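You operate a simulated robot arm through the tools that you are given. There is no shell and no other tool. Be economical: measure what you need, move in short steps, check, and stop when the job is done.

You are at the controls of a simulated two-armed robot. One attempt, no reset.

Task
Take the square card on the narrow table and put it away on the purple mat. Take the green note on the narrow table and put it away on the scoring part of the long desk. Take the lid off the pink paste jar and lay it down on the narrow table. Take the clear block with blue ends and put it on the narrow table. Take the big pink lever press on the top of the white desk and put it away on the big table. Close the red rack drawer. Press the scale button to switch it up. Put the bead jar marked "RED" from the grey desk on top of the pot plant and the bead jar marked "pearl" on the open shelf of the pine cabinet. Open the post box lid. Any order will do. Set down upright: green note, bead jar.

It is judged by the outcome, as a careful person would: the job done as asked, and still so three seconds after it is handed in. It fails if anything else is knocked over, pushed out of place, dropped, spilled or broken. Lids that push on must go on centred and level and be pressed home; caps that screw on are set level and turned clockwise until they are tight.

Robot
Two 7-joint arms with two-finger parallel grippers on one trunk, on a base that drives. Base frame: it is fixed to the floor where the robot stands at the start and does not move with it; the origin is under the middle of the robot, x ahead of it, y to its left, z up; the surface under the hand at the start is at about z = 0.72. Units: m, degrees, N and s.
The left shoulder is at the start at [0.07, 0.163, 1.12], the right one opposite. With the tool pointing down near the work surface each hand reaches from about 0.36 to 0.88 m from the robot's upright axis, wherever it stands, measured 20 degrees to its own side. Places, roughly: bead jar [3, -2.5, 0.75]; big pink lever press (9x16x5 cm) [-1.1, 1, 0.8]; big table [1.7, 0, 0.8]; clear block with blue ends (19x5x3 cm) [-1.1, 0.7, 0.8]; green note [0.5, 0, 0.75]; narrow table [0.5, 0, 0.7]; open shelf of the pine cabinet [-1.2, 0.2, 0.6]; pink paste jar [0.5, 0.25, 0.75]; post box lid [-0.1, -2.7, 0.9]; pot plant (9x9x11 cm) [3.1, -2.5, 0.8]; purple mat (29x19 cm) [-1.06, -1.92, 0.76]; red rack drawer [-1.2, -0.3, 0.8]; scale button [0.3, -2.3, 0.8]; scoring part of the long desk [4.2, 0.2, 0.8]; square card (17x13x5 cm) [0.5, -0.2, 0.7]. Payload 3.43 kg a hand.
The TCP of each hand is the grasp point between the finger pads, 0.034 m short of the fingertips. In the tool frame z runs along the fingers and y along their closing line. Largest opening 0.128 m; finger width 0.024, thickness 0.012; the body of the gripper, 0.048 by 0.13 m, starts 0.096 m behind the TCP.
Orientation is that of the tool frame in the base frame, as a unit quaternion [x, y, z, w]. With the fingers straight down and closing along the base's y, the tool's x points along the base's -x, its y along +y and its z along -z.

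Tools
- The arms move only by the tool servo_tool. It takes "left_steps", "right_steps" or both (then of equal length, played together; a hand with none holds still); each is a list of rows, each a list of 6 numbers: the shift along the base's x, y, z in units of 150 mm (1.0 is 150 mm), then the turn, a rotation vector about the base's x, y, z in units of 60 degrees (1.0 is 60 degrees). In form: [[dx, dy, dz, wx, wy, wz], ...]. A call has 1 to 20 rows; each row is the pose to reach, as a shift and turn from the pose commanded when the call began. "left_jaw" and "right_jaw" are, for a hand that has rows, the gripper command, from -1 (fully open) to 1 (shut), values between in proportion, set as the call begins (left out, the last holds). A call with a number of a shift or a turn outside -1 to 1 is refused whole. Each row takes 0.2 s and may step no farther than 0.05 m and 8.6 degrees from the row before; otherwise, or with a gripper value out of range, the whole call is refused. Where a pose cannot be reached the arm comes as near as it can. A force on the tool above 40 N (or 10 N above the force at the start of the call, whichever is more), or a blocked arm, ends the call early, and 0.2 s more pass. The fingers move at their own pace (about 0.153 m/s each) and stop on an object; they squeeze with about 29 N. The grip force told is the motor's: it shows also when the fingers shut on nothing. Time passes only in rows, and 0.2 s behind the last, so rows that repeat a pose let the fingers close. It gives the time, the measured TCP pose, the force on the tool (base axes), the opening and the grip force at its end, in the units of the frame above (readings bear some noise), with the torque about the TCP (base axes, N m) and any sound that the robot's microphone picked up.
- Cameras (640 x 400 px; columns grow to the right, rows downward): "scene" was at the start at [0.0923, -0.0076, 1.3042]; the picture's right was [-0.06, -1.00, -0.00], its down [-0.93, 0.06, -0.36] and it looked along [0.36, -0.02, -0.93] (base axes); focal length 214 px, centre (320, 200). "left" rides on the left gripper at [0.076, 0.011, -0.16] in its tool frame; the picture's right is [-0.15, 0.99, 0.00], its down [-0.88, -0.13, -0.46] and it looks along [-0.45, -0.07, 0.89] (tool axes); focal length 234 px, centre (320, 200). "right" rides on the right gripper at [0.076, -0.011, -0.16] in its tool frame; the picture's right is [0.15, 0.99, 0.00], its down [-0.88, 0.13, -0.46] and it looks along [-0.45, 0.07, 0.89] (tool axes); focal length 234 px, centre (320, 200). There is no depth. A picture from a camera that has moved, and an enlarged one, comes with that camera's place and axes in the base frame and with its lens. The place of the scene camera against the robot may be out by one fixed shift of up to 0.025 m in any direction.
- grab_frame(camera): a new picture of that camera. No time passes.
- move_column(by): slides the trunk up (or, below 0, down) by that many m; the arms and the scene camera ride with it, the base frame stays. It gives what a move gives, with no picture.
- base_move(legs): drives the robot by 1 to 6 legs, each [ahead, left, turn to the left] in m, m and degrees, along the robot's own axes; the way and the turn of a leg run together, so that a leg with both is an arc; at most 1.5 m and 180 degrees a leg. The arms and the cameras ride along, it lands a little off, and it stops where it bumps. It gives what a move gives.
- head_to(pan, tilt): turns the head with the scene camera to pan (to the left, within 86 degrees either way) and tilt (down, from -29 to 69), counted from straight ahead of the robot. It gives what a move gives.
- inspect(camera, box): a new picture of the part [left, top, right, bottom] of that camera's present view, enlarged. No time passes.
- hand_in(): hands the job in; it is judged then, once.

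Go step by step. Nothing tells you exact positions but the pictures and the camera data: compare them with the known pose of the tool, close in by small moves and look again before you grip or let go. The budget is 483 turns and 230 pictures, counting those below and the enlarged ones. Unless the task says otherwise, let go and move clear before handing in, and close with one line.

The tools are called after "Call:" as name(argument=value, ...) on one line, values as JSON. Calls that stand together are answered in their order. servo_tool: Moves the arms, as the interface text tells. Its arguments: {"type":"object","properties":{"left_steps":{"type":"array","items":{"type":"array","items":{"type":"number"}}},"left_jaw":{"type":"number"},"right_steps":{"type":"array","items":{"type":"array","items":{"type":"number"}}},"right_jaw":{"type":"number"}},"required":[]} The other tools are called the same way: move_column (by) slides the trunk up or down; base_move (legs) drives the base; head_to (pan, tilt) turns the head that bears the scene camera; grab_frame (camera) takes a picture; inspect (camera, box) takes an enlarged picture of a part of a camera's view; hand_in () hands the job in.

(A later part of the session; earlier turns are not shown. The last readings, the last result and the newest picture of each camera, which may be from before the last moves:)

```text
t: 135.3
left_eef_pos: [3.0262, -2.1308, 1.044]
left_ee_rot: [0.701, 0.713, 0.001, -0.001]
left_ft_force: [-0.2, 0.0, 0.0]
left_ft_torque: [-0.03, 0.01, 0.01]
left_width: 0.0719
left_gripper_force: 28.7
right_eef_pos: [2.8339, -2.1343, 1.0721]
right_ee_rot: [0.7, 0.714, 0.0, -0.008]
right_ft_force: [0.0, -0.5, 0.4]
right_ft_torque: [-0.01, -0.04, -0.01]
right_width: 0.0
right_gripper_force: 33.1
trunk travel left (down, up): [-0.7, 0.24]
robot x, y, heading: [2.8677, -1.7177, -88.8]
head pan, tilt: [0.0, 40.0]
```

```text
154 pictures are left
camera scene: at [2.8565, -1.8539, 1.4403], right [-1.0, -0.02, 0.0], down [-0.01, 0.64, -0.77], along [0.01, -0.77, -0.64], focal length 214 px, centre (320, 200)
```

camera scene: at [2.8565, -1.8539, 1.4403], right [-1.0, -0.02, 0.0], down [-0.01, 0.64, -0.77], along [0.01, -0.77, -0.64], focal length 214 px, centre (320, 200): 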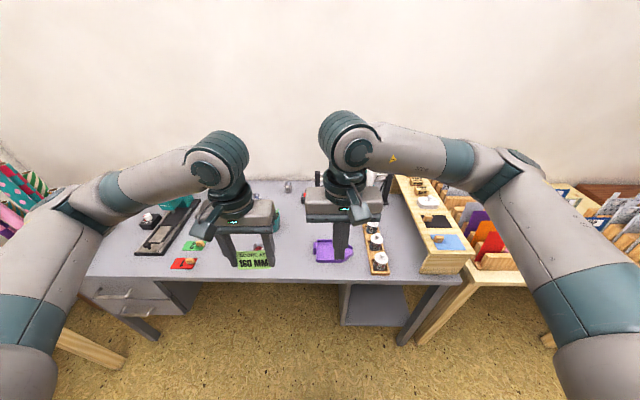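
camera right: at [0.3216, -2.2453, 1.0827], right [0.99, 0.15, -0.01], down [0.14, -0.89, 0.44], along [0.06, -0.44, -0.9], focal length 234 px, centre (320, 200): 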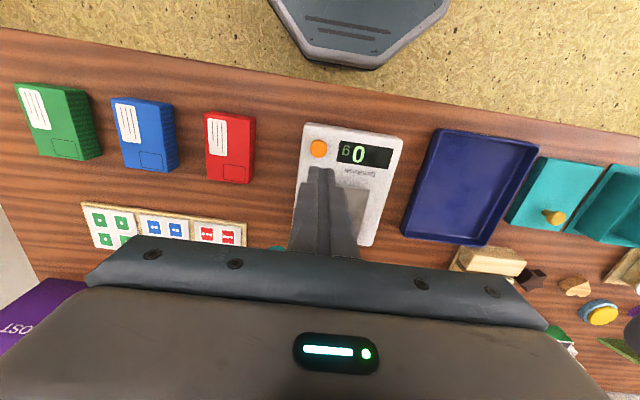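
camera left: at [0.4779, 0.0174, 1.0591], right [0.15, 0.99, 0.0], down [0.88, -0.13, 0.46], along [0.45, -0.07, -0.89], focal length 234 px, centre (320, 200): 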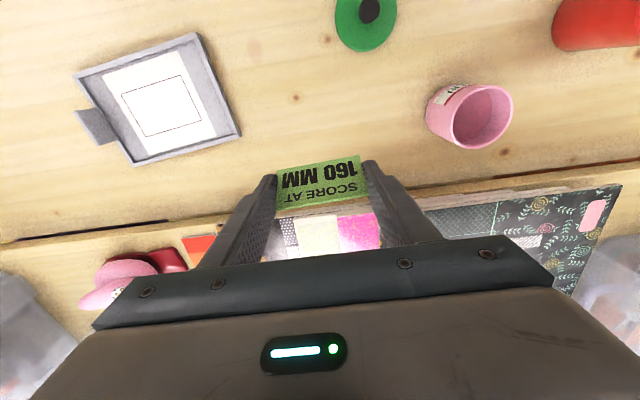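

Call:
inspect(camera="scene", box=[300, 200, 420, 275])

Call:
inspect(camera="scene", box=[100, 160, 340, 310])

Call:
grab_frame(camera="right")

Call:
grab_frame(camera="left")

```text
5.33 times, centred on (360, 238) of scene
camera zoom: at [2.8565, -1.8539, 1.4403], right [-1.0, -0.02, 0.0], down [-0.01, 0.64, -0.77], along [0.01, -0.77, -0.64], focal length 1144 px, centre (107, 0)
```

zoom: 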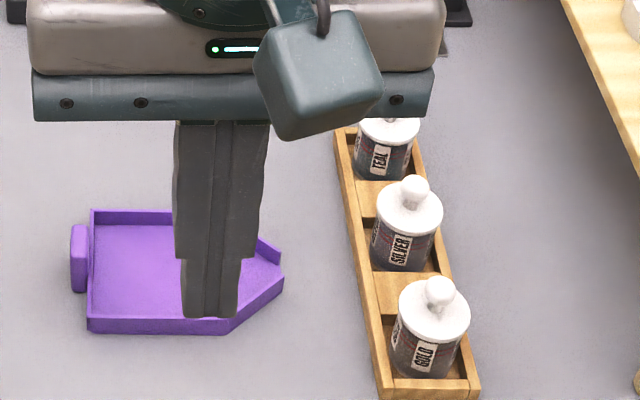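

```text
2.67 times, centred on (220, 235) of scene
camera zoom: at [2.8565, -1.8539, 1.4403], right [-1.0, -0.02, 0.0], down [-0.01, 0.64, -0.77], along [0.01, -0.77, -0.64], focal length 572 px, centre (587, 107)
```

zoom: 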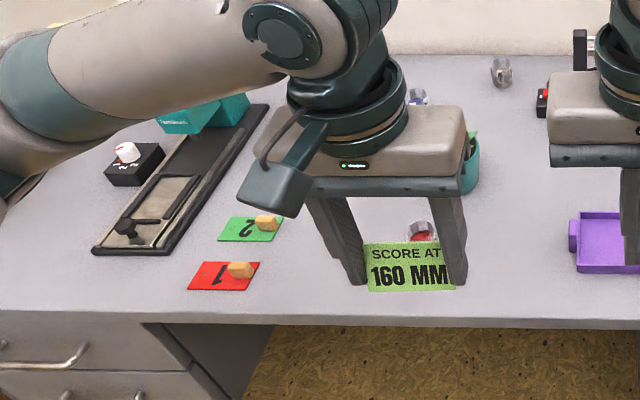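

```text
151 pictures are left
camera right: at [2.8226, -2.0601, 1.2327], right [0.99, 0.17, -0.01], down [0.15, -0.88, 0.44], along [0.06, -0.44, -0.9], focal length 234 px, centre (320, 200)
```

right: 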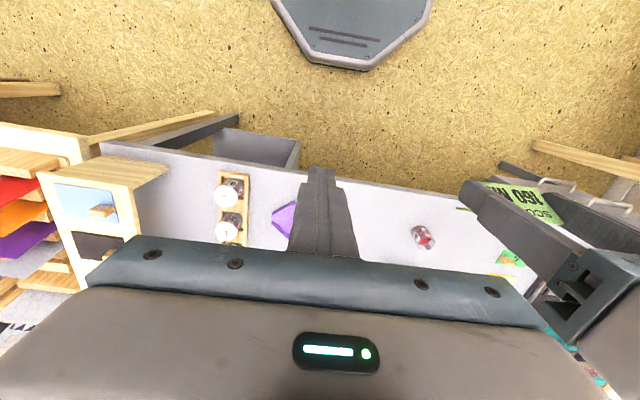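

```text
150 pictures are left
camera left: at [3.0358, -2.0549, 1.204], right [0.99, -0.13, 0.0], down [-0.12, -0.88, 0.45], along [-0.06, -0.45, -0.89], focal length 234 px, centre (320, 200)
```

left: 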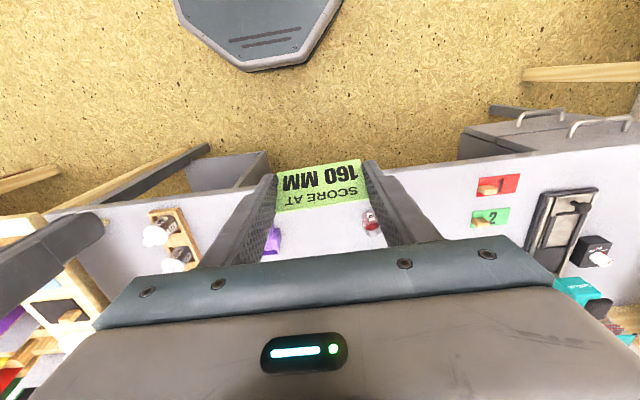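

Jars in holders are marked GOLD, SILVER and TEAL; a red-beaded jar, a bluish and a clear one stand elsewhere, with the teal pot plant. I'll move nearer and to the left for a clearer view.

Call:
base_move(legs=[[0.2, 0.3, -1]])

Call:
grab_frame(camera="scene")

```text
t: 137.7
left_eef_pos: [3.322, -2.3294, 1.0437]
left_ee_rot: [0.706, 0.708, 0.0, 0.0]
left_ft_force: [0.1, -0.5, -0.4]
left_ft_torque: [-0.02, 0.0, -0.04]
left_width: 0.072
left_gripper_force: 29.1
right_eef_pos: [3.1305, -2.3302, 1.0716]
right_ee_rot: [0.706, 0.708, 0.0, -0.009]
right_ft_force: [0.7, -0.6, -0.7]
right_ft_torque: [0.02, 0.02, -0.01]
right_width: 0.0
right_gripper_force: 33.0
trunk travel left (down, up): [-0.7, 0.24]
robot x, y, heading: [3.1749, -1.9127, -89.9]
head pan, tilt: [0.0, 40.0]
```

```text
149 pictures are left
camera scene: at [3.1579, -2.0507, 1.4404], right [-1.0, 0.0, 0.0], down [0.0, 0.64, -0.77], along [0.0, -0.77, -0.64], focal length 214 px, centre (320, 200)
```

scene: 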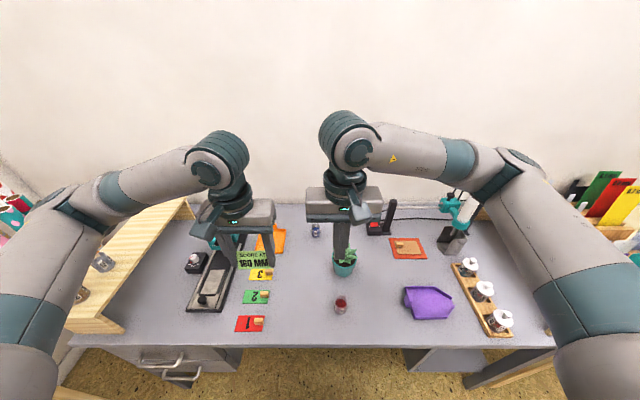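

Call:
servo_tool(right_steps=[[-0.3, 0.05, 0, 0, 0, 0], [-0.6, 0.1, 0, 0, 0, 0], [-0.9, 0.15, 0, 0, 0, 0]])

Call:
inspect(camera="scene", box=[260, 200, 460, 325])

Call:
grab_frame(camera="right")

```text
t: 138.5
left_eef_pos: [3.322, -2.33, 1.0439]
left_ee_rot: [0.707, 0.708, 0.001, 0.001]
left_ft_force: [-0.7, -0.3, -0.3]
left_ft_torque: [0.01, -0.04, 0.0]
left_width: 0.0718
left_gripper_force: 29.0
right_eef_pos: [2.9943, -2.3076, 1.0707]
right_ee_rot: [0.706, 0.709, 0.001, -0.008]
right_ft_force: [0.3, 0.2, -0.3]
right_ft_torque: [0.0, -0.02, 0.01]
right_width: 0.0
right_gripper_force: 33.3
trunk travel left (down, up): [-0.7, 0.24]
robot x, y, heading: [3.1713, -1.913, -89.9]
head pan, tilt: [0.0, 40.0]
```

```text
3.20 times, centred on (360, 262) of scene
camera zoom: at [3.156, -2.0499, 1.4405], right [-1.0, 0.0, 0.0], down [0.0, 0.64, -0.77], along [0.0, -0.77, -0.64], focal length 686 px, centre (192, 0)
```

zoom: 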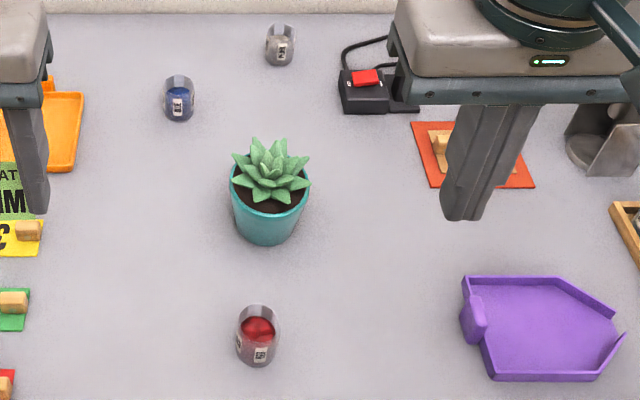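

```text
147 pictures are left
camera right: at [2.9842, -2.2331, 1.232], right [0.99, 0.15, -0.01], down [0.14, -0.89, 0.44], along [0.06, -0.44, -0.9], focal length 234 px, centre (320, 200)
```

right: 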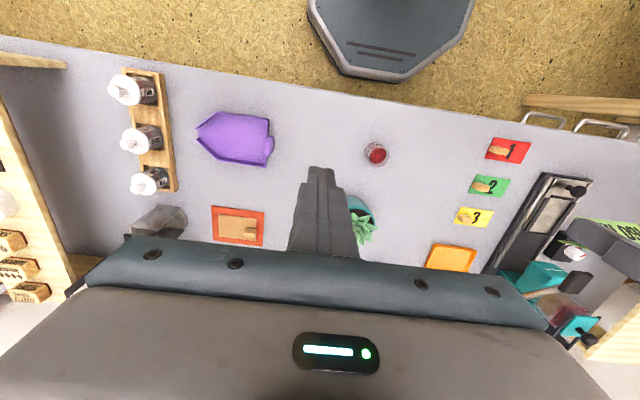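

Call:
inspect(camera="scene", box=[325, 288, 357, 318])

Call:
inspect(camera="scene", box=[302, 200, 358, 242])

```text
13.33 times, centred on (341, 303) of scene
camera zoom: at [3.156, -2.0499, 1.4405], right [-1.0, 0.0, 0.0], down [0.0, 0.64, -0.77], along [0.0, -0.77, -0.64], focal length 2860 px, centre (40, -1173)
```

zoom: 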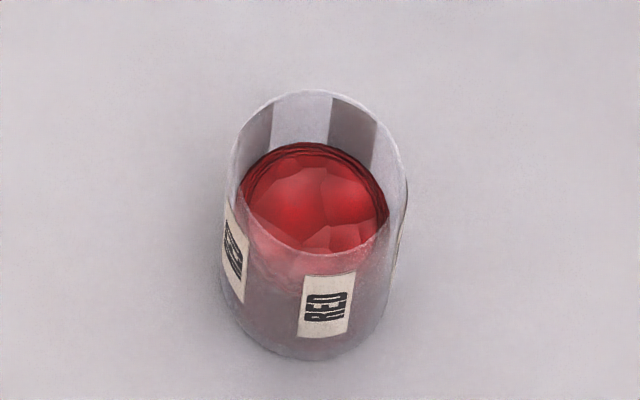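

```text
9.52 times, centred on (330, 221) of scene
camera zoom: at [3.156, -2.0499, 1.4405], right [-1.0, 0.0, 0.0], down [0.0, 0.64, -0.77], along [0.0, -0.77, -0.64], focal length 2043 px, centre (225, 0)
```

zoom: 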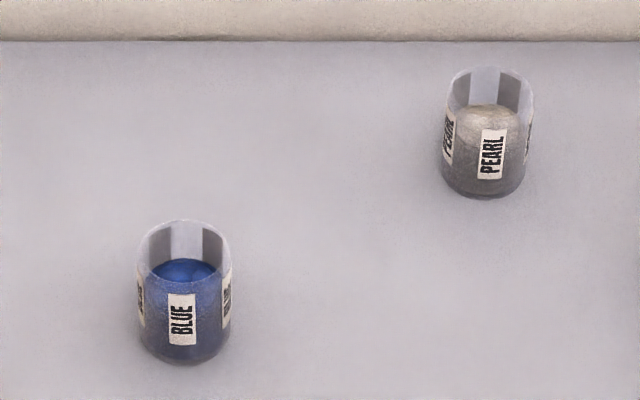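

RED is the front jar, near (3.09, -2.35), and PEARL is at the back, near (3.03, -2.76). I'll bring the open right hand over RED.

Call:
servo_tool(right_steps=[[0.2, -0.1, -0.1, 0, 0, 0], [0.4, -0.2, -0.3, 0, 0, 0], [0.6, -0.27, -0.5, 0, 0, 0], [0.66, -0.27, -0.75, 0, 0, 0]], right_jaw=-0.2)

Call:
grab_frame(camera="right")

```text
t: 139.5
left_eef_pos: [3.3216, -2.3312, 1.0432]
left_ee_rot: [0.707, 0.707, 0.001, 0.0]
left_ft_force: [-0.2, -0.2, -0.4]
left_ft_torque: [0.01, -0.05, 0.01]
left_width: 0.0719
left_gripper_force: 29.1
right_eef_pos: [3.0938, -2.35, 0.9574]
right_ee_rot: [0.706, 0.708, 0.0, -0.008]
right_ft_force: [-0.1, 0.9, 0.2]
right_ft_torque: [-0.03, -0.04, -0.02]
right_width: 0.0765
right_gripper_force: 0.1
trunk travel left (down, up): [-0.7, 0.24]
robot x, y, heading: [3.1672, -1.9107, -89.9]
head pan, tilt: [0.0, 40.0]
```

```text
144 pictures are left
camera right: at [3.0839, -2.275, 1.1192], right [0.99, 0.15, -0.01], down [0.14, -0.89, 0.44], along [0.06, -0.44, -0.9], focal length 234 px, centre (320, 200)
```

right: 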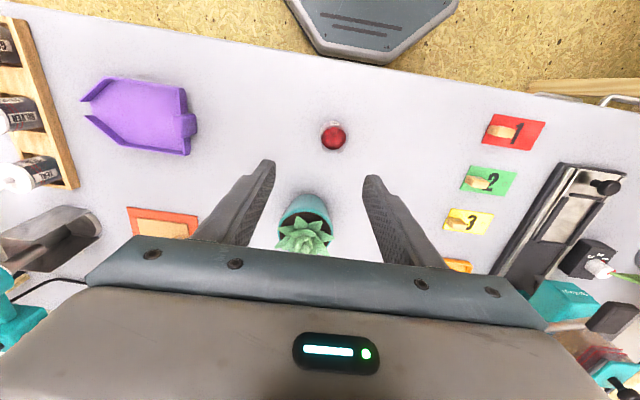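

Call:
servo_tool(right_steps=[[0.1, 0.08, -0.25, 0, 0, 0], [0.11, 0.08, -0.5, 0, 0, 0], [0.11, 0.08, -0.75, 0, 0, 0], [0.11, 0.08, -0.95, 0, 0, 0]])

Call:
grab_frame(camera="right")

Call:
inspect(camera="scene", box=[290, 240, 410, 315])

```text
t: 140.5
left_eef_pos: [3.3236, -2.331, 1.0437]
left_ee_rot: [0.707, 0.707, 0.001, 0.0]
left_ft_force: [0.5, -0.7, -0.2]
left_ft_torque: [0.0, -0.03, 0.02]
left_width: 0.0719
left_gripper_force: 29.2
right_eef_pos: [3.1117, -2.3368, 0.8165]
right_ee_rot: [0.706, 0.708, 0.001, -0.009]
right_ft_force: [-1.0, 0.7, 0.0]
right_ft_torque: [0.02, 0.02, 0.0]
right_width: 0.077
right_gripper_force: 0.2
trunk travel left (down, up): [-0.7, 0.24]
robot x, y, heading: [3.1752, -1.9106, -90.1]
head pan, tilt: [0.0, 40.0]
```

```text
143 pictures are left
camera right: at [3.1015, -2.2623, 0.977], right [0.99, 0.15, -0.01], down [0.14, -0.89, 0.44], along [0.06, -0.44, -0.9], focal length 234 px, centre (320, 200)
```

right: 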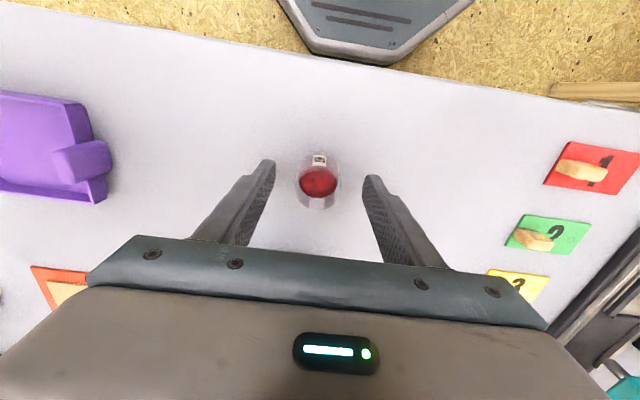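

```text
5.33 times, centred on (350, 278) of scene
camera zoom: at [3.1579, -2.0511, 1.4403], right [-1.0, 0.0, 0.0], down [0.0, 0.64, -0.77], along [0.0, -0.77, -0.64], focal length 1144 px, centre (160, -213)
```

zoom: 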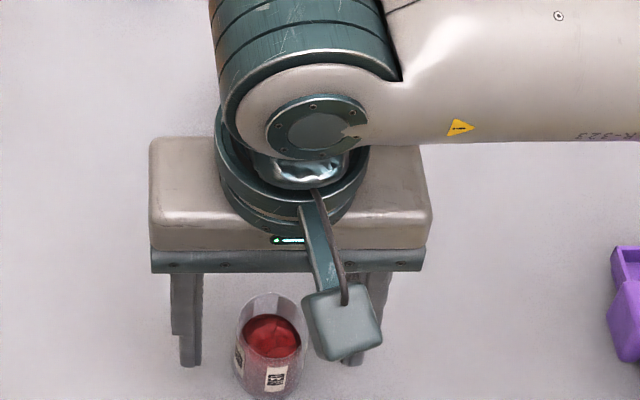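

The jar is centred in x; I'll shift 8 mm in y, lower a bit more and close gently around it.

Call:
servo_tool(right_steps=[[0, -0.05, 0, 0, 0, 0], [0, -0.05, -0.07, 0, 0, 0], [0, -0.05, -0.13, 0, 0, 0]])

Call:
servo_tool(right_steps=[[0, 0, 0, 0, 0, 0], [0, 0, 0, 0, 0, 0], [0, 0, 0, 0, 0, 0]], right_jaw=1)

Call:
servo_tool(right_steps=[[0, 0, 0.05, 0, 0, 0], [0, 0, 0.2, 0, 0, 0], [0, 0, 0.4, 0, 0, 0], [0, 0, 0.7, 0, 0, 0], [0, 0, 1.0, 0, 0, 0]])

Call:
grab_frame(camera="right")

Call:
inspect(camera="scene", box=[270, 200, 430, 300])

```text
t: 141.3
left_eef_pos: [3.3232, -2.3302, 1.044]
left_ee_rot: [0.706, 0.708, 0.0, -0.001]
left_ft_force: [-0.4, -0.5, -0.1]
left_ft_torque: [-0.02, -0.01, 0.01]
left_width: 0.0718
left_gripper_force: 28.9
right_eef_pos: [3.1109, -2.3451, 0.7978]
right_ee_rot: [0.706, 0.708, 0.001, -0.009]
right_ft_force: [-0.1, 0.0, 0.4]
right_ft_torque: [0.0, 0.01, 0.01]
right_width: 0.0766
right_gripper_force: 0.2
trunk travel left (down, up): [-0.7, 0.24]
robot x, y, heading: [3.1732, -1.9114, -89.8]
head pan, tilt: [0.0, 40.0]
```

```text
t: 142.1
left_eef_pos: [3.3231, -2.3294, 1.0431]
left_ee_rot: [0.706, 0.708, 0.001, -0.001]
left_ft_force: [-0.2, 0.3, 0.2]
left_ft_torque: [0.0, -0.02, 0.0]
left_width: 0.0717
left_gripper_force: 28.8
right_eef_pos: [3.1105, -2.3442, 0.7976]
right_ee_rot: [0.706, 0.709, 0.0, -0.009]
right_ft_force: [0.2, -0.7, 0.9]
right_ft_torque: [-0.01, 0.0, -0.04]
right_width: 0.0379
right_gripper_force: 29.0
trunk travel left (down, up): [-0.7, 0.24]
robot x, y, heading: [3.1748, -1.9101, -89.8]
head pan, tilt: [0.0, 40.0]
```

```text
t: 143.3
left_eef_pos: [3.3236, -2.3294, 1.0428]
left_ee_rot: [0.706, 0.708, 0.0, 0.0]
left_ft_force: [0.1, 0.3, 0.4]
left_ft_torque: [0.02, -0.03, 0.03]
left_width: 0.0719
left_gripper_force: 29.4
right_eef_pos: [3.1118, -2.3447, 0.946]
right_ee_rot: [0.706, 0.709, 0.0, -0.008]
right_ft_force: [0.5, 0.1, -0.5]
right_ft_torque: [0.0, 0.02, 0.01]
right_width: 0.0379
right_gripper_force: 29.5
trunk travel left (down, up): [-0.7, 0.24]
robot x, y, heading: [3.174, -1.9123, -90.0]
head pan, tilt: [0.0, 40.0]
```

```text
141 pictures are left
camera right: at [3.1019, -2.2699, 1.1078], right [0.99, 0.15, -0.01], down [0.14, -0.89, 0.44], along [0.06, -0.44, -0.9], focal length 234 px, centre (320, 200)
```

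right: 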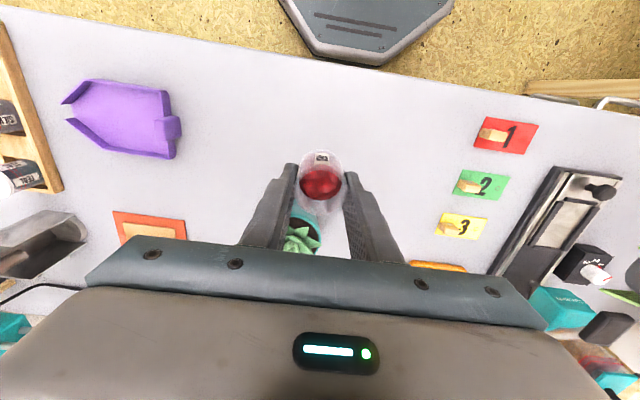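

```text
4.00 times, centred on (350, 250) of scene
camera zoom: at [3.1584, -2.0504, 1.4403], right [-1.0, 0.0, 0.0], down [0.0, 0.64, -0.77], along [0.0, -0.77, -0.64], focal length 858 px, centre (200, 0)
```

zoom: 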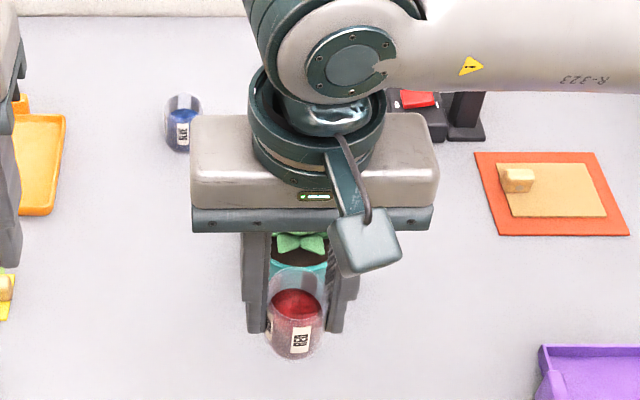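

RED is held upright. Now I'll raise it and look at the plant below to centre on it.

Call:
servo_tool(right_steps=[[-0.07, 0, 0.25, 0, 0, 0], [-0.14, 0, 0.5, 0, 0, 0], [-0.14, -0.1, 0.7, 0, 0, 0]])

Call:
inspect(camera="right", box=[220, 100, 420, 225])

Call:
inspect(camera="scene", box=[270, 180, 430, 280])

```text
t: 144.1
left_eef_pos: [3.324, -2.3305, 1.0432]
left_ee_rot: [0.706, 0.708, 0.001, -0.001]
left_ft_force: [0.4, -0.8, -0.5]
left_ft_torque: [0.02, 0.01, -0.01]
left_width: 0.0719
left_gripper_force: 29.4
right_eef_pos: [3.0908, -2.3587, 1.0516]
right_ee_rot: [0.706, 0.709, -0.001, -0.01]
right_ft_force: [-0.5, 0.2, -0.1]
right_ft_torque: [0.01, -0.02, -0.02]
right_width: 0.038
right_gripper_force: 29.0
trunk travel left (down, up): [-0.7, 0.24]
robot x, y, heading: [3.1706, -1.9125, -89.9]
head pan, tilt: [0.0, 40.0]
```

```text
3.20 times, centred on (320, 162) of right
camera zoom: at [3.0809, -2.2854, 1.2132], right [0.99, 0.15, -0.01], down [0.14, -0.89, 0.44], along [0.06, -0.44, -0.9], focal length 749 px, centre (320, 320)
```

zoom: 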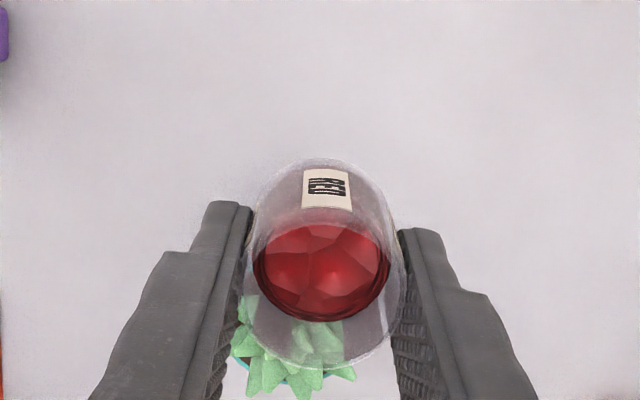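

```text
4.00 times, centred on (350, 230) of scene
camera zoom: at [3.1586, -2.0513, 1.4402], right [-1.0, 0.0, 0.0], down [0.0, 0.64, -0.77], along [0.0, -0.77, -0.64], focal length 858 px, centre (200, 80)
```

zoom: 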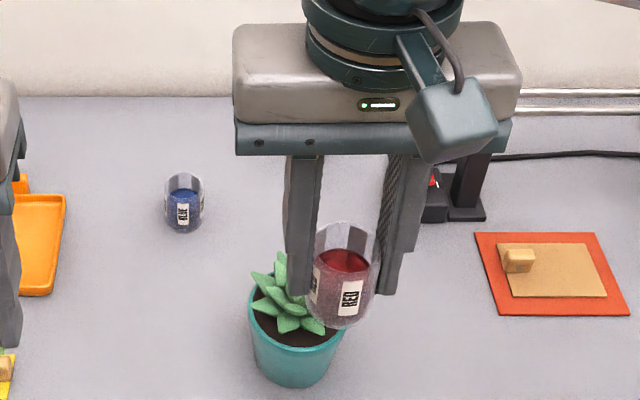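

The plant's crown is centred near (3.092, -2.473) with its top around z 0.855. I'll move over it and come down.

Call:
servo_tool(right_steps=[[0, -0.3, 0, 0, 0, 0], [0, -0.6, 0, 0, 0, 0], [0.005, -0.76, 0, 0, 0, 0], [0.005, -0.76, -0.3, 0, 0, 0], [0.005, -0.76, -0.6, 0, 0, 0], [0.005, -0.76, -0.8, 0, 0, 0]])

Call:
inspect(camera="scene", box=[270, 180, 430, 280])

Call:
inspect(camera="right", box=[220, 100, 420, 225])

```text
t: 145.5
left_eef_pos: [3.3235, -2.33, 1.0436]
left_ee_rot: [0.706, 0.708, 0.001, 0.0]
left_ft_force: [0.2, 0.3, 0.4]
left_ft_torque: [0.0, 0.02, -0.02]
left_width: 0.0721
left_gripper_force: 28.8
right_eef_pos: [3.092, -2.4742, 0.9324]
right_ee_rot: [0.706, 0.708, 0.0, -0.009]
right_ft_force: [0.4, -0.9, 0.3]
right_ft_torque: [0.02, 0.02, 0.04]
right_width: 0.0381
right_gripper_force: 29.2
trunk travel left (down, up): [-0.7, 0.24]
robot x, y, heading: [3.1673, -1.9121, -90.0]
head pan, tilt: [0.0, 40.0]
```

```text
4.00 times, centred on (350, 230) of scene
camera zoom: at [3.1579, -2.0512, 1.4403], right [-1.0, 0.0, 0.0], down [0.0, 0.64, -0.77], along [0.0, -0.77, -0.64], focal length 858 px, centre (200, 80)
```

zoom: 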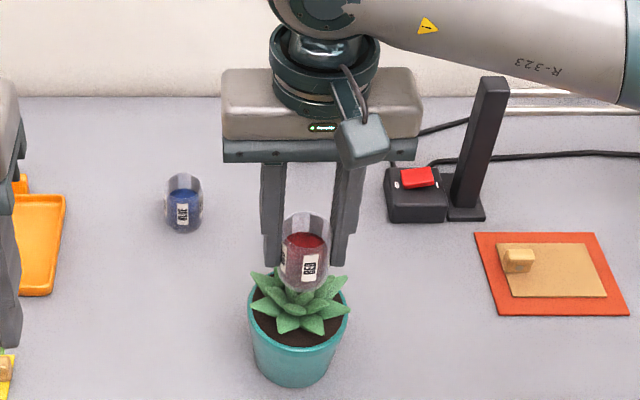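

```text
3.20 times, centred on (320, 162) of right
camera zoom: at [3.082, -2.3999, 1.0916], right [0.99, 0.15, -0.01], down [0.14, -0.89, 0.44], along [0.06, -0.44, -0.9], focal length 749 px, centre (320, 320)
```

zoom: 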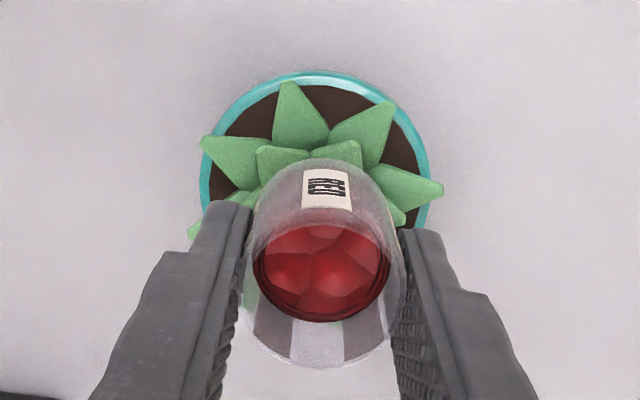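

Nearly centred. I'll shift 5 mm back and lower slowly until it touches.

Call:
servo_tool(right_steps=[[-0.01, -0.03, 0, 0, 0, 0], [-0.01, -0.03, -0.03, 0, 0, 0], [-0.01, -0.03, -0.06, 0, 0, 0], [-0.01, -0.03, -0.09, 0, 0, 0], [-0.01, -0.03, -0.12, 0, 0, 0]])

Call:
inspect(camera="scene", box=[290, 200, 400, 269])

```text
t: 146.7
left_eef_pos: [3.3229, -2.3314, 1.0435]
left_ee_rot: [0.707, 0.708, 0.001, -0.001]
left_ft_force: [-0.3, 0.3, -0.4]
left_ft_torque: [-0.02, -0.01, -0.04]
left_width: 0.0715
left_gripper_force: 29.1
right_eef_pos: [3.0902, -2.4777, 0.9141]
right_ee_rot: [0.706, 0.708, 0.0, -0.009]
right_ft_force: [0.0, -0.7, -0.4]
right_ft_torque: [-0.01, -0.01, 0.01]
right_width: 0.0379
right_gripper_force: 28.7
trunk travel left (down, up): [-0.7, 0.24]
robot x, y, heading: [3.1732, -1.9095, -90.0]
head pan, tilt: [0.0, 40.0]
```

```text
5.80 times, centred on (345, 234) of scene
camera zoom: at [3.158, -2.0509, 1.4403], right [-1.0, 0.0, 0.0], down [0.0, 0.64, -0.77], along [0.0, -0.77, -0.64], focal length 1243 px, centre (175, 0)
```

zoom: 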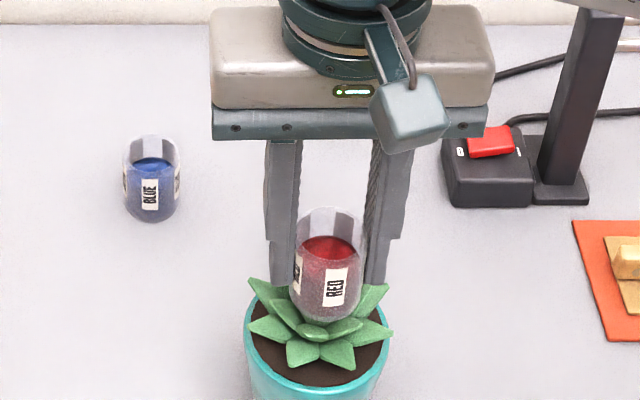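

Call:
servo_tool(right_steps=[[0, 0, -0.015, 0, 0, 0], [0, 0, -0.03, 0, 0, 0], [0, 0, -0.045, 0, 0, 0], [0, 0, -0.06, 0, 0, 0]])

```text
t: 147.7
left_eef_pos: [3.3231, -2.3302, 1.044]
left_ee_rot: [0.707, 0.708, 0.0, -0.001]
left_ft_force: [-0.1, 0.3, -0.7]
left_ft_torque: [0.02, 0.04, -0.01]
left_width: 0.072
left_gripper_force: 29.1
right_eef_pos: [3.0905, -2.4781, 0.9051]
right_ee_rot: [0.706, 0.708, -0.001, -0.008]
right_ft_force: [0.2, -1.2, 2.2]
right_ft_torque: [0.01, -0.1, -0.01]
right_width: 0.0379
right_gripper_force: 29.1
trunk travel left (down, up): [-0.7, 0.24]
robot x, y, heading: [3.171, -1.9102, -89.6]
head pan, tilt: [0.0, 40.0]
```

Light contact begins at z about 0.905. I'll lower another 1.5 mm.

Call:
servo_tool(right_steps=[[0, 0, -0.005, 0, 0, 0], [0, 0, -0.01, 0, 0, 0]])

Call:
inspect(camera="scene", box=[290, 200, 400, 269])

```text
t: 148.3
left_eef_pos: [3.3227, -2.3303, 1.0437]
left_ee_rot: [0.706, 0.708, 0.0, 0.0]
left_ft_force: [-0.5, -0.1, -0.1]
left_ft_torque: [0.02, 0.04, -0.02]
left_width: 0.072
left_gripper_force: 29.2
right_eef_pos: [3.0884, -2.4766, 0.905]
right_ee_rot: [0.706, 0.708, -0.002, -0.007]
right_ft_force: [-1.8, -2.4, 13.7]
right_ft_torque: [-0.07, -0.11, -0.02]
right_width: 0.038
right_gripper_force: 29.0
trunk travel left (down, up): [-0.7, 0.24]
robot x, y, heading: [3.168, -1.9125, -90.0]
head pan, tilt: [0.0, 40.0]
```

```text
5.80 times, centred on (345, 234) of scene
camera zoom: at [3.158, -2.0496, 1.4407], right [-1.0, 0.0, 0.0], down [0.0, 0.64, -0.77], along [0.0, -0.77, -0.64], focal length 1243 px, centre (175, 0)
```

zoom: 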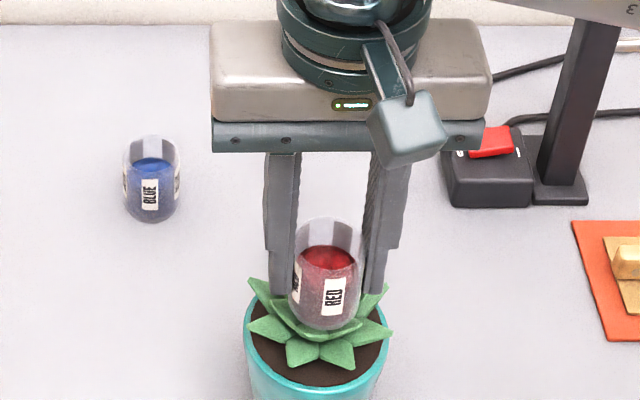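

Firmly in contact. I'll ease the pressure and open only slightly, keeping the fingers as a cage, to see if the jar stands.

Call:
servo_tool(right_steps=[[0, 0, 0.01, 0, 0, 0], [0, 0, 0.01, 0, 0, 0]])

Call:
servo_tool(right_steps=[[0, 0, 0, 0, 0, 0], [0, 0, 0, 0, 0, 0], [0, 0, 0, 0, 0, 0], [0, 0, 0, 0, 0, 0]], right_jaw=0.28)

Call:
inspect(camera="scene", box=[290, 200, 400, 269])

Call:
inspect(camera="right", box=[220, 100, 420, 225])

```text
t: 148.9
left_eef_pos: [3.3219, -2.3309, 1.0436]
left_ee_rot: [0.707, 0.707, 0.0, 0.0]
left_ft_force: [-0.6, -0.1, 0.3]
left_ft_torque: [-0.02, -0.04, -0.02]
left_width: 0.0717
left_gripper_force: 28.6
right_eef_pos: [3.0891, -2.4771, 0.9065]
right_ee_rot: [0.706, 0.708, 0.0, -0.009]
right_ft_force: [-0.9, -3.6, 6.2]
right_ft_torque: [-0.2, -0.09, -0.06]
right_width: 0.0383
right_gripper_force: 29.3
trunk travel left (down, up): [-0.7, 0.24]
robot x, y, heading: [3.1685, -1.9089, -90.0]
head pan, tilt: [0.0, 40.0]
```

```text
t: 149.9
left_eef_pos: [3.3222, -2.3295, 1.0433]
left_ee_rot: [0.707, 0.708, 0.0, 0.0]
left_ft_force: [0.7, 0.0, -0.2]
left_ft_torque: [-0.01, -0.02, 0.02]
left_width: 0.0719
left_gripper_force: 29.0
right_eef_pos: [3.0899, -2.4771, 0.9055]
right_ee_rot: [0.706, 0.709, 0.0, -0.009]
right_ft_force: [0.1, -0.6, -0.5]
right_ft_torque: [0.0, 0.04, 0.0]
right_width: 0.0458
right_gripper_force: 0.1
trunk travel left (down, up): [-0.7, 0.24]
robot x, y, heading: [3.1718, -1.9149, -90.0]
head pan, tilt: [0.0, 40.0]
```

```text
5.80 times, centred on (345, 234) of scene
camera zoom: at [3.1581, -2.0507, 1.4403], right [-1.0, 0.0, 0.0], down [0.0, 0.64, -0.77], along [0.0, -0.77, -0.64], focal length 1243 px, centre (175, 0)
```

zoom: 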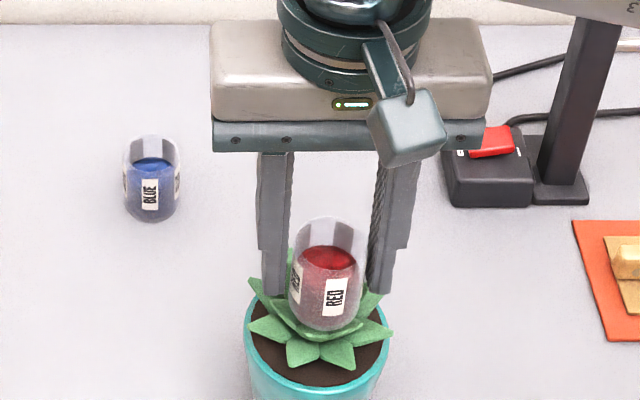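

```text
3.20 times, centred on (320, 162) of right
camera zoom: at [3.0797, -2.4031, 1.0661], right [0.99, 0.15, -0.01], down [0.14, -0.89, 0.44], along [0.06, -0.44, -0.9], focal length 749 px, centre (320, 320)
```

zoom: 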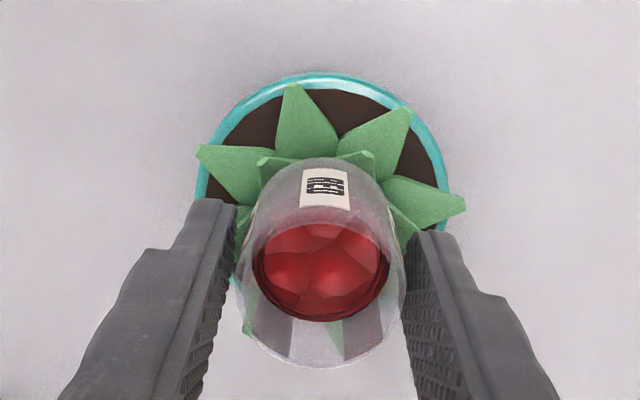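

The jar stands upright unassisted. I'll open a little more, wait and lift straight up.

Call:
servo_tool(right_steps=[[0, 0, 0, 0, 0, 0], [0, 0, 0, 0, 0, 0], [0, 0, 0, 0, 0, 0], [0, 0, 0, 0, 0, 0], [0, 0, 0.1, 0, 0, 0], [0, 0, 0.3, 0, 0, 0], [0, 0, 0.6, 0, 0, 0], [0, 0, 0.9, 0, 0, 0]], right_jaw=0.0)

Call:
inspect(camera="scene", box=[290, 200, 400, 269])

```text
t: 151.7
left_eef_pos: [3.3242, -2.3295, 1.0431]
left_ee_rot: [0.707, 0.707, 0.0, 0.0]
left_ft_force: [0.0, -0.2, -0.3]
left_ft_torque: [0.01, 0.0, -0.02]
left_width: 0.072
left_gripper_force: 29.1
right_eef_pos: [3.0896, -2.4766, 1.0402]
right_ee_rot: [0.706, 0.708, 0.001, -0.008]
right_ft_force: [-0.4, 0.2, -0.5]
right_ft_torque: [0.0, 0.06, 0.03]
right_width: 0.0639
right_gripper_force: 0.1
trunk travel left (down, up): [-0.7, 0.24]
robot x, y, heading: [3.1722, -1.9095, -90.0]
head pan, tilt: [0.0, 40.0]
```

```text
5.80 times, centred on (345, 234) of scene
camera zoom: at [3.1585, -2.0501, 1.4403], right [-1.0, 0.0, 0.0], down [0.0, 0.64, -0.77], along [0.0, -0.77, -0.64], focal length 1243 px, centre (175, 0)
```

zoom: 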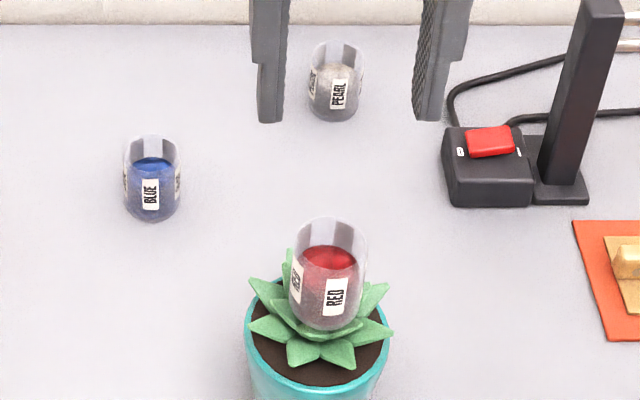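

RED is done. Now PEARL at the back: I'll move the open right hand over it for a look.

Call:
servo_tool(right_steps=[[-0.1, -0.25, 0.1, 0, 0, 0], [-0.2, -0.5, 0.1, 0, 0, 0], [-0.3, -0.75, 0.1, 0, 0, 0], [-0.35, -1.0, 0.1, 0, 0, 0]])

Call:
servo_tool(right_steps=[[0, -0.2, -0.2, 0, 0, 0], [0, -0.4, -0.4, 0, 0, 0], [0, -0.5, -0.5, 0, 0, 0]])

Call:
grab_frame(camera="right")

```text
t: 152.7
left_eef_pos: [3.3228, -2.3305, 1.0427]
left_ee_rot: [0.706, 0.708, 0.0, 0.0]
left_ft_force: [0.2, -0.4, -0.6]
left_ft_torque: [0.01, 0.04, -0.01]
left_width: 0.0718
left_gripper_force: 29.2
right_eef_pos: [3.0355, -2.6301, 1.0544]
right_ee_rot: [0.705, 0.709, 0.0, -0.009]
right_ft_force: [-0.6, -0.4, 0.7]
right_ft_torque: [0.04, -0.02, 0.02]
right_width: 0.064
right_gripper_force: 0.0
trunk travel left (down, up): [-0.7, 0.24]
robot x, y, heading: [3.1731, -1.9126, -90.1]
head pan, tilt: [0.0, 40.0]
```

```text
t: 153.5
left_eef_pos: [3.3224, -2.3305, 1.0431]
left_ee_rot: [0.706, 0.708, 0.001, -0.001]
left_ft_force: [0.5, -0.4, 0.5]
left_ft_torque: [0.01, 0.01, -0.01]
left_width: 0.0719
left_gripper_force: 29.1
right_eef_pos: [3.037, -2.7031, 0.9791]
right_ee_rot: [0.706, 0.709, 0.0, -0.009]
right_ft_force: [-0.8, -0.4, -1.2]
right_ft_torque: [-0.03, 0.0, -0.01]
right_width: 0.0641
right_gripper_force: 0.0
trunk travel left (down, up): [-0.7, 0.24]
robot x, y, heading: [3.1706, -1.9086, -89.7]
head pan, tilt: [0.0, 40.0]
```

```text
130 pictures are left
camera right: at [3.0272, -2.6283, 1.1408], right [0.99, 0.15, -0.01], down [0.14, -0.89, 0.44], along [0.06, -0.44, -0.9], focal length 234 px, centre (320, 200)
```

right: 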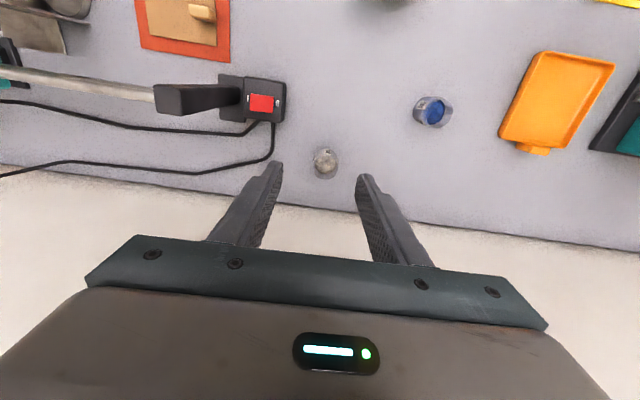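

PEARL is at about (3.049, -2.734). I'll lower to just above it and check centring.

Call:
servo_tool(right_steps=[[0.08, -0.2, -0.2, 0, 0, 0], [0.08, -0.21, -0.5, 0, 0, 0], [0.08, -0.21, -0.8, 0, 0, 0], [0.08, -0.21, -1.0, 0, 0, 0]])

Call:
inspect(camera="right", box=[220, 100, 420, 225])

```text
t: 154.5
left_eef_pos: [3.3225, -2.3308, 1.0421]
left_ee_rot: [0.706, 0.708, 0.001, 0.0]
left_ft_force: [-1.2, -0.7, -0.4]
left_ft_torque: [0.03, 0.03, 0.0]
left_width: 0.0719
left_gripper_force: 28.8
right_eef_pos: [3.0465, -2.7228, 0.8319]
right_ee_rot: [0.706, 0.709, 0.0, -0.009]
right_ft_force: [0.9, 0.2, 0.3]
right_ft_torque: [0.0, -0.02, 0.01]
right_width: 0.0643
right_gripper_force: 0.0
right hand out of reach, approached as far as the arm can: row 3, 4
trunk travel left (down, up): [-0.7, 0.24]
robot x, y, heading: [3.1705, -1.9106, -89.9]
head pan, tilt: [0.0, 40.0]
```

```text
3.20 times, centred on (320, 162) of right
camera zoom: at [3.0368, -2.648, 0.993], right [0.99, 0.15, -0.01], down [0.14, -0.89, 0.44], along [0.06, -0.44, -0.9], focal length 749 px, centre (320, 320)
```

zoom: 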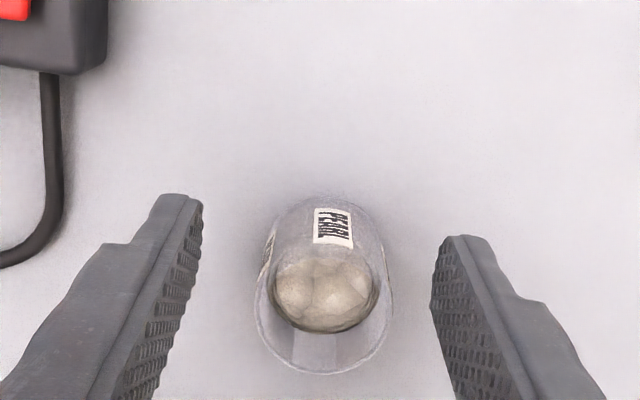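

The jar is just past reach at this height. I'll raise the hand, drive 5 cm forward, and try again.

Call:
servo_tool(right_steps=[[0, 0.1, 0.25, 0, 0, 0], [0, 0.3, 0.5, 0, 0, 0]])

Call:
base_move(legs=[[0.06, 0, 0]])

Call:
grab_frame(camera="right")

```text
t: 155.1
left_eef_pos: [3.3231, -2.3295, 1.0438]
left_ee_rot: [0.706, 0.708, 0.0, 0.0]
left_ft_force: [0.1, 0.7, 0.5]
left_ft_torque: [-0.03, 0.0, 0.0]
left_width: 0.0721
left_gripper_force: 28.9
right_eef_pos: [3.0457, -2.6773, 0.9089]
right_ee_rot: [0.706, 0.708, -0.001, -0.009]
right_ft_force: [0.4, 0.7, 0.5]
right_ft_torque: [-0.07, 0.05, 0.01]
right_width: 0.064
right_gripper_force: 0.1
trunk travel left (down, up): [-0.7, 0.24]
robot x, y, heading: [3.1713, -1.9135, -89.8]
head pan, tilt: [0.0, 40.0]
```

```text
t: 156.0
left_eef_pos: [3.3231, -2.3873, 1.0433]
left_ee_rot: [0.707, 0.708, 0.0, 0.001]
left_ft_force: [-0.3, -0.1, -0.4]
left_ft_torque: [0.0, 0.01, 0.04]
left_width: 0.072
left_gripper_force: 29.0
right_eef_pos: [3.046, -2.7367, 0.9086]
right_ee_rot: [0.705, 0.709, -0.001, -0.009]
right_ft_force: [-0.5, -0.6, -0.4]
right_ft_torque: [0.0, -0.02, -0.01]
right_width: 0.064
right_gripper_force: 0.2
trunk travel left (down, up): [-0.7, 0.24]
robot x, y, heading: [3.1716, -1.9711, -89.9]
head pan, tilt: [0.0, 40.0]
```

```text
128 pictures are left
camera right: at [3.0366, -2.6614, 1.0694], right [0.99, 0.15, -0.01], down [0.14, -0.89, 0.44], along [0.06, -0.44, -0.9], focal length 234 px, centre (320, 200)
```

right: 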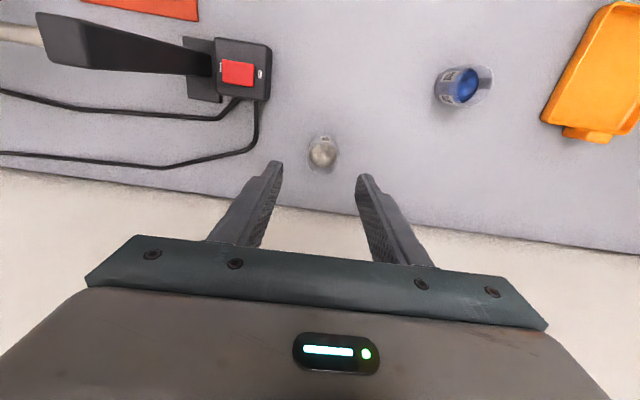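

Call:
servo_tool(right_steps=[[0.02, -0.015, -0.25, 0, 0, 0], [0.02, -0.015, -0.5, 0, 0, 0], [0.02, -0.015, -0.73, 0, 0, 0]])

Call:
inspect(camera="right", box=[220, 100, 420, 225])

```text
t: 156.8
left_eef_pos: [3.3222, -2.389, 1.0429]
left_ee_rot: [0.706, 0.708, 0.001, 0.0]
left_ft_force: [0.2, 0.5, 0.3]
left_ft_torque: [0.02, 0.0, 0.02]
left_width: 0.0716
left_gripper_force: 28.9
right_eef_pos: [3.0504, -2.7384, 0.7976]
right_ee_rot: [0.706, 0.708, 0.0, -0.009]
right_ft_force: [0.7, 0.9, -0.2]
right_ft_torque: [0.03, 0.03, -0.01]
right_width: 0.0638
right_gripper_force: 0.0
trunk travel left (down, up): [-0.7, 0.24]
robot x, y, heading: [3.1723, -1.9718, -89.9]
head pan, tilt: [0.0, 40.0]
```

```text
3.20 times, centred on (320, 162) of right
camera zoom: at [3.0403, -2.6639, 0.9589], right [0.99, 0.15, -0.01], down [0.14, -0.89, 0.44], along [0.06, -0.44, -0.9], focal length 749 px, centre (320, 320)
```

zoom: 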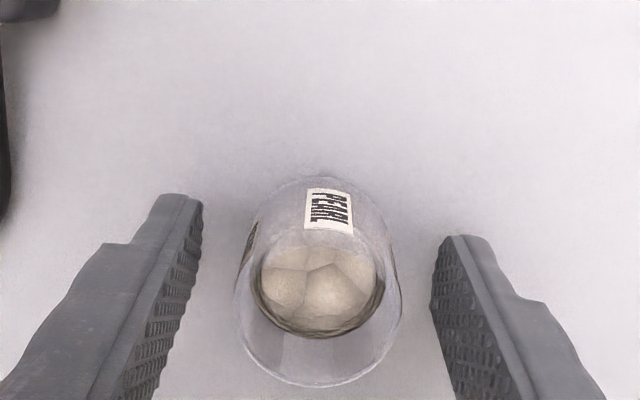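

Call:
servo_tool(right_steps=[[0, -0.03, 0, 0, 0, 0], [0, -0.03, 0, 0, 0, 0]])

Call:
servo_tool(right_steps=[[0, 0, 0, 0, 0, 0], [0, 0, 0, 0, 0, 0], [0, 0, 0, 0, 0, 0]], right_jaw=1)

Call:
servo_tool(right_steps=[[0, 0, 0.05, 0, 0, 0], [0, 0, 0.2, 0, 0, 0], [0, 0, 0.4, 0, 0, 0], [0, 0, 0.7, 0, 0, 0], [0, 0, 1.0, 0, 0, 0]])

Call:
grab_frame(camera="right")

```text
t: 157.4
left_eef_pos: [3.3232, -2.3888, 1.0447]
left_ee_rot: [0.707, 0.708, 0.0, 0.0]
left_ft_force: [-0.2, 0.3, -0.4]
left_ft_torque: [-0.04, -0.03, 0.01]
left_width: 0.0717
left_gripper_force: 29.2
right_eef_pos: [3.0495, -2.743, 0.7985]
right_ee_rot: [0.706, 0.709, 0.0, -0.009]
right_ft_force: [-0.6, 0.0, 0.6]
right_ft_torque: [0.02, 0.02, 0.02]
right_width: 0.0641
right_gripper_force: 0.0
trunk travel left (down, up): [-0.7, 0.24]
robot x, y, heading: [3.1714, -1.9683, -89.9]
head pan, tilt: [0.0, 40.0]
```

```text
t: 158.2
left_eef_pos: [3.3229, -2.3893, 1.0438]
left_ee_rot: [0.706, 0.708, 0.001, 0.0]
left_ft_force: [-1.0, -0.1, -1.2]
left_ft_torque: [-0.01, -0.02, 0.02]
left_width: 0.0716
left_gripper_force: 29.4
right_eef_pos: [3.0489, -2.7428, 0.7985]
right_ee_rot: [0.706, 0.708, 0.0, -0.009]
right_ft_force: [-0.2, -0.5, 1.2]
right_ft_torque: [-0.03, 0.01, -0.02]
right_width: 0.0381
right_gripper_force: 29.5
trunk travel left (down, up): [-0.7, 0.24]
robot x, y, heading: [3.1714, -1.9673, -89.9]
head pan, tilt: [0.0, 40.0]
```

```text
t: 159.4
left_eef_pos: [3.3238, -2.3877, 1.0435]
left_ee_rot: [0.706, 0.708, 0.0, 0.0]
left_ft_force: [-0.6, 0.0, 0.1]
left_ft_torque: [-0.02, 0.02, 0.02]
left_width: 0.0719
left_gripper_force: 29.1
right_eef_pos: [3.0495, -2.7429, 0.95]
right_ee_rot: [0.705, 0.709, 0.0, -0.008]
right_ft_force: [0.4, -0.4, -0.3]
right_ft_torque: [-0.01, 0.0, 0.01]
right_width: 0.038
right_gripper_force: 29.2
trunk travel left (down, up): [-0.7, 0.24]
robot x, y, heading: [3.1745, -1.9724, -89.7]
head pan, tilt: [0.0, 40.0]
```

```text
126 pictures are left
camera right: at [3.0403, -2.6685, 1.11], right [0.99, 0.15, -0.01], down [0.14, -0.89, 0.44], along [0.06, -0.44, -0.9], focal length 234 px, centre (320, 200)
```

right: 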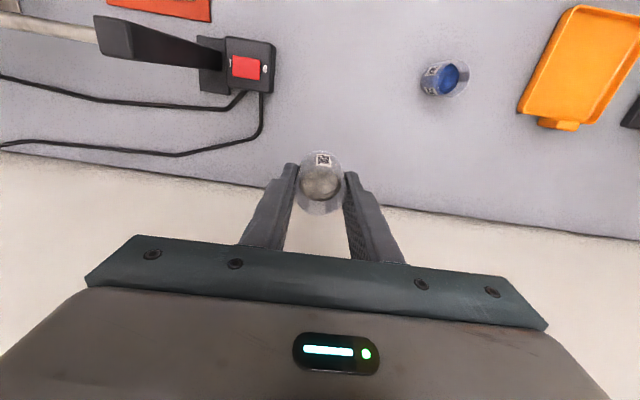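

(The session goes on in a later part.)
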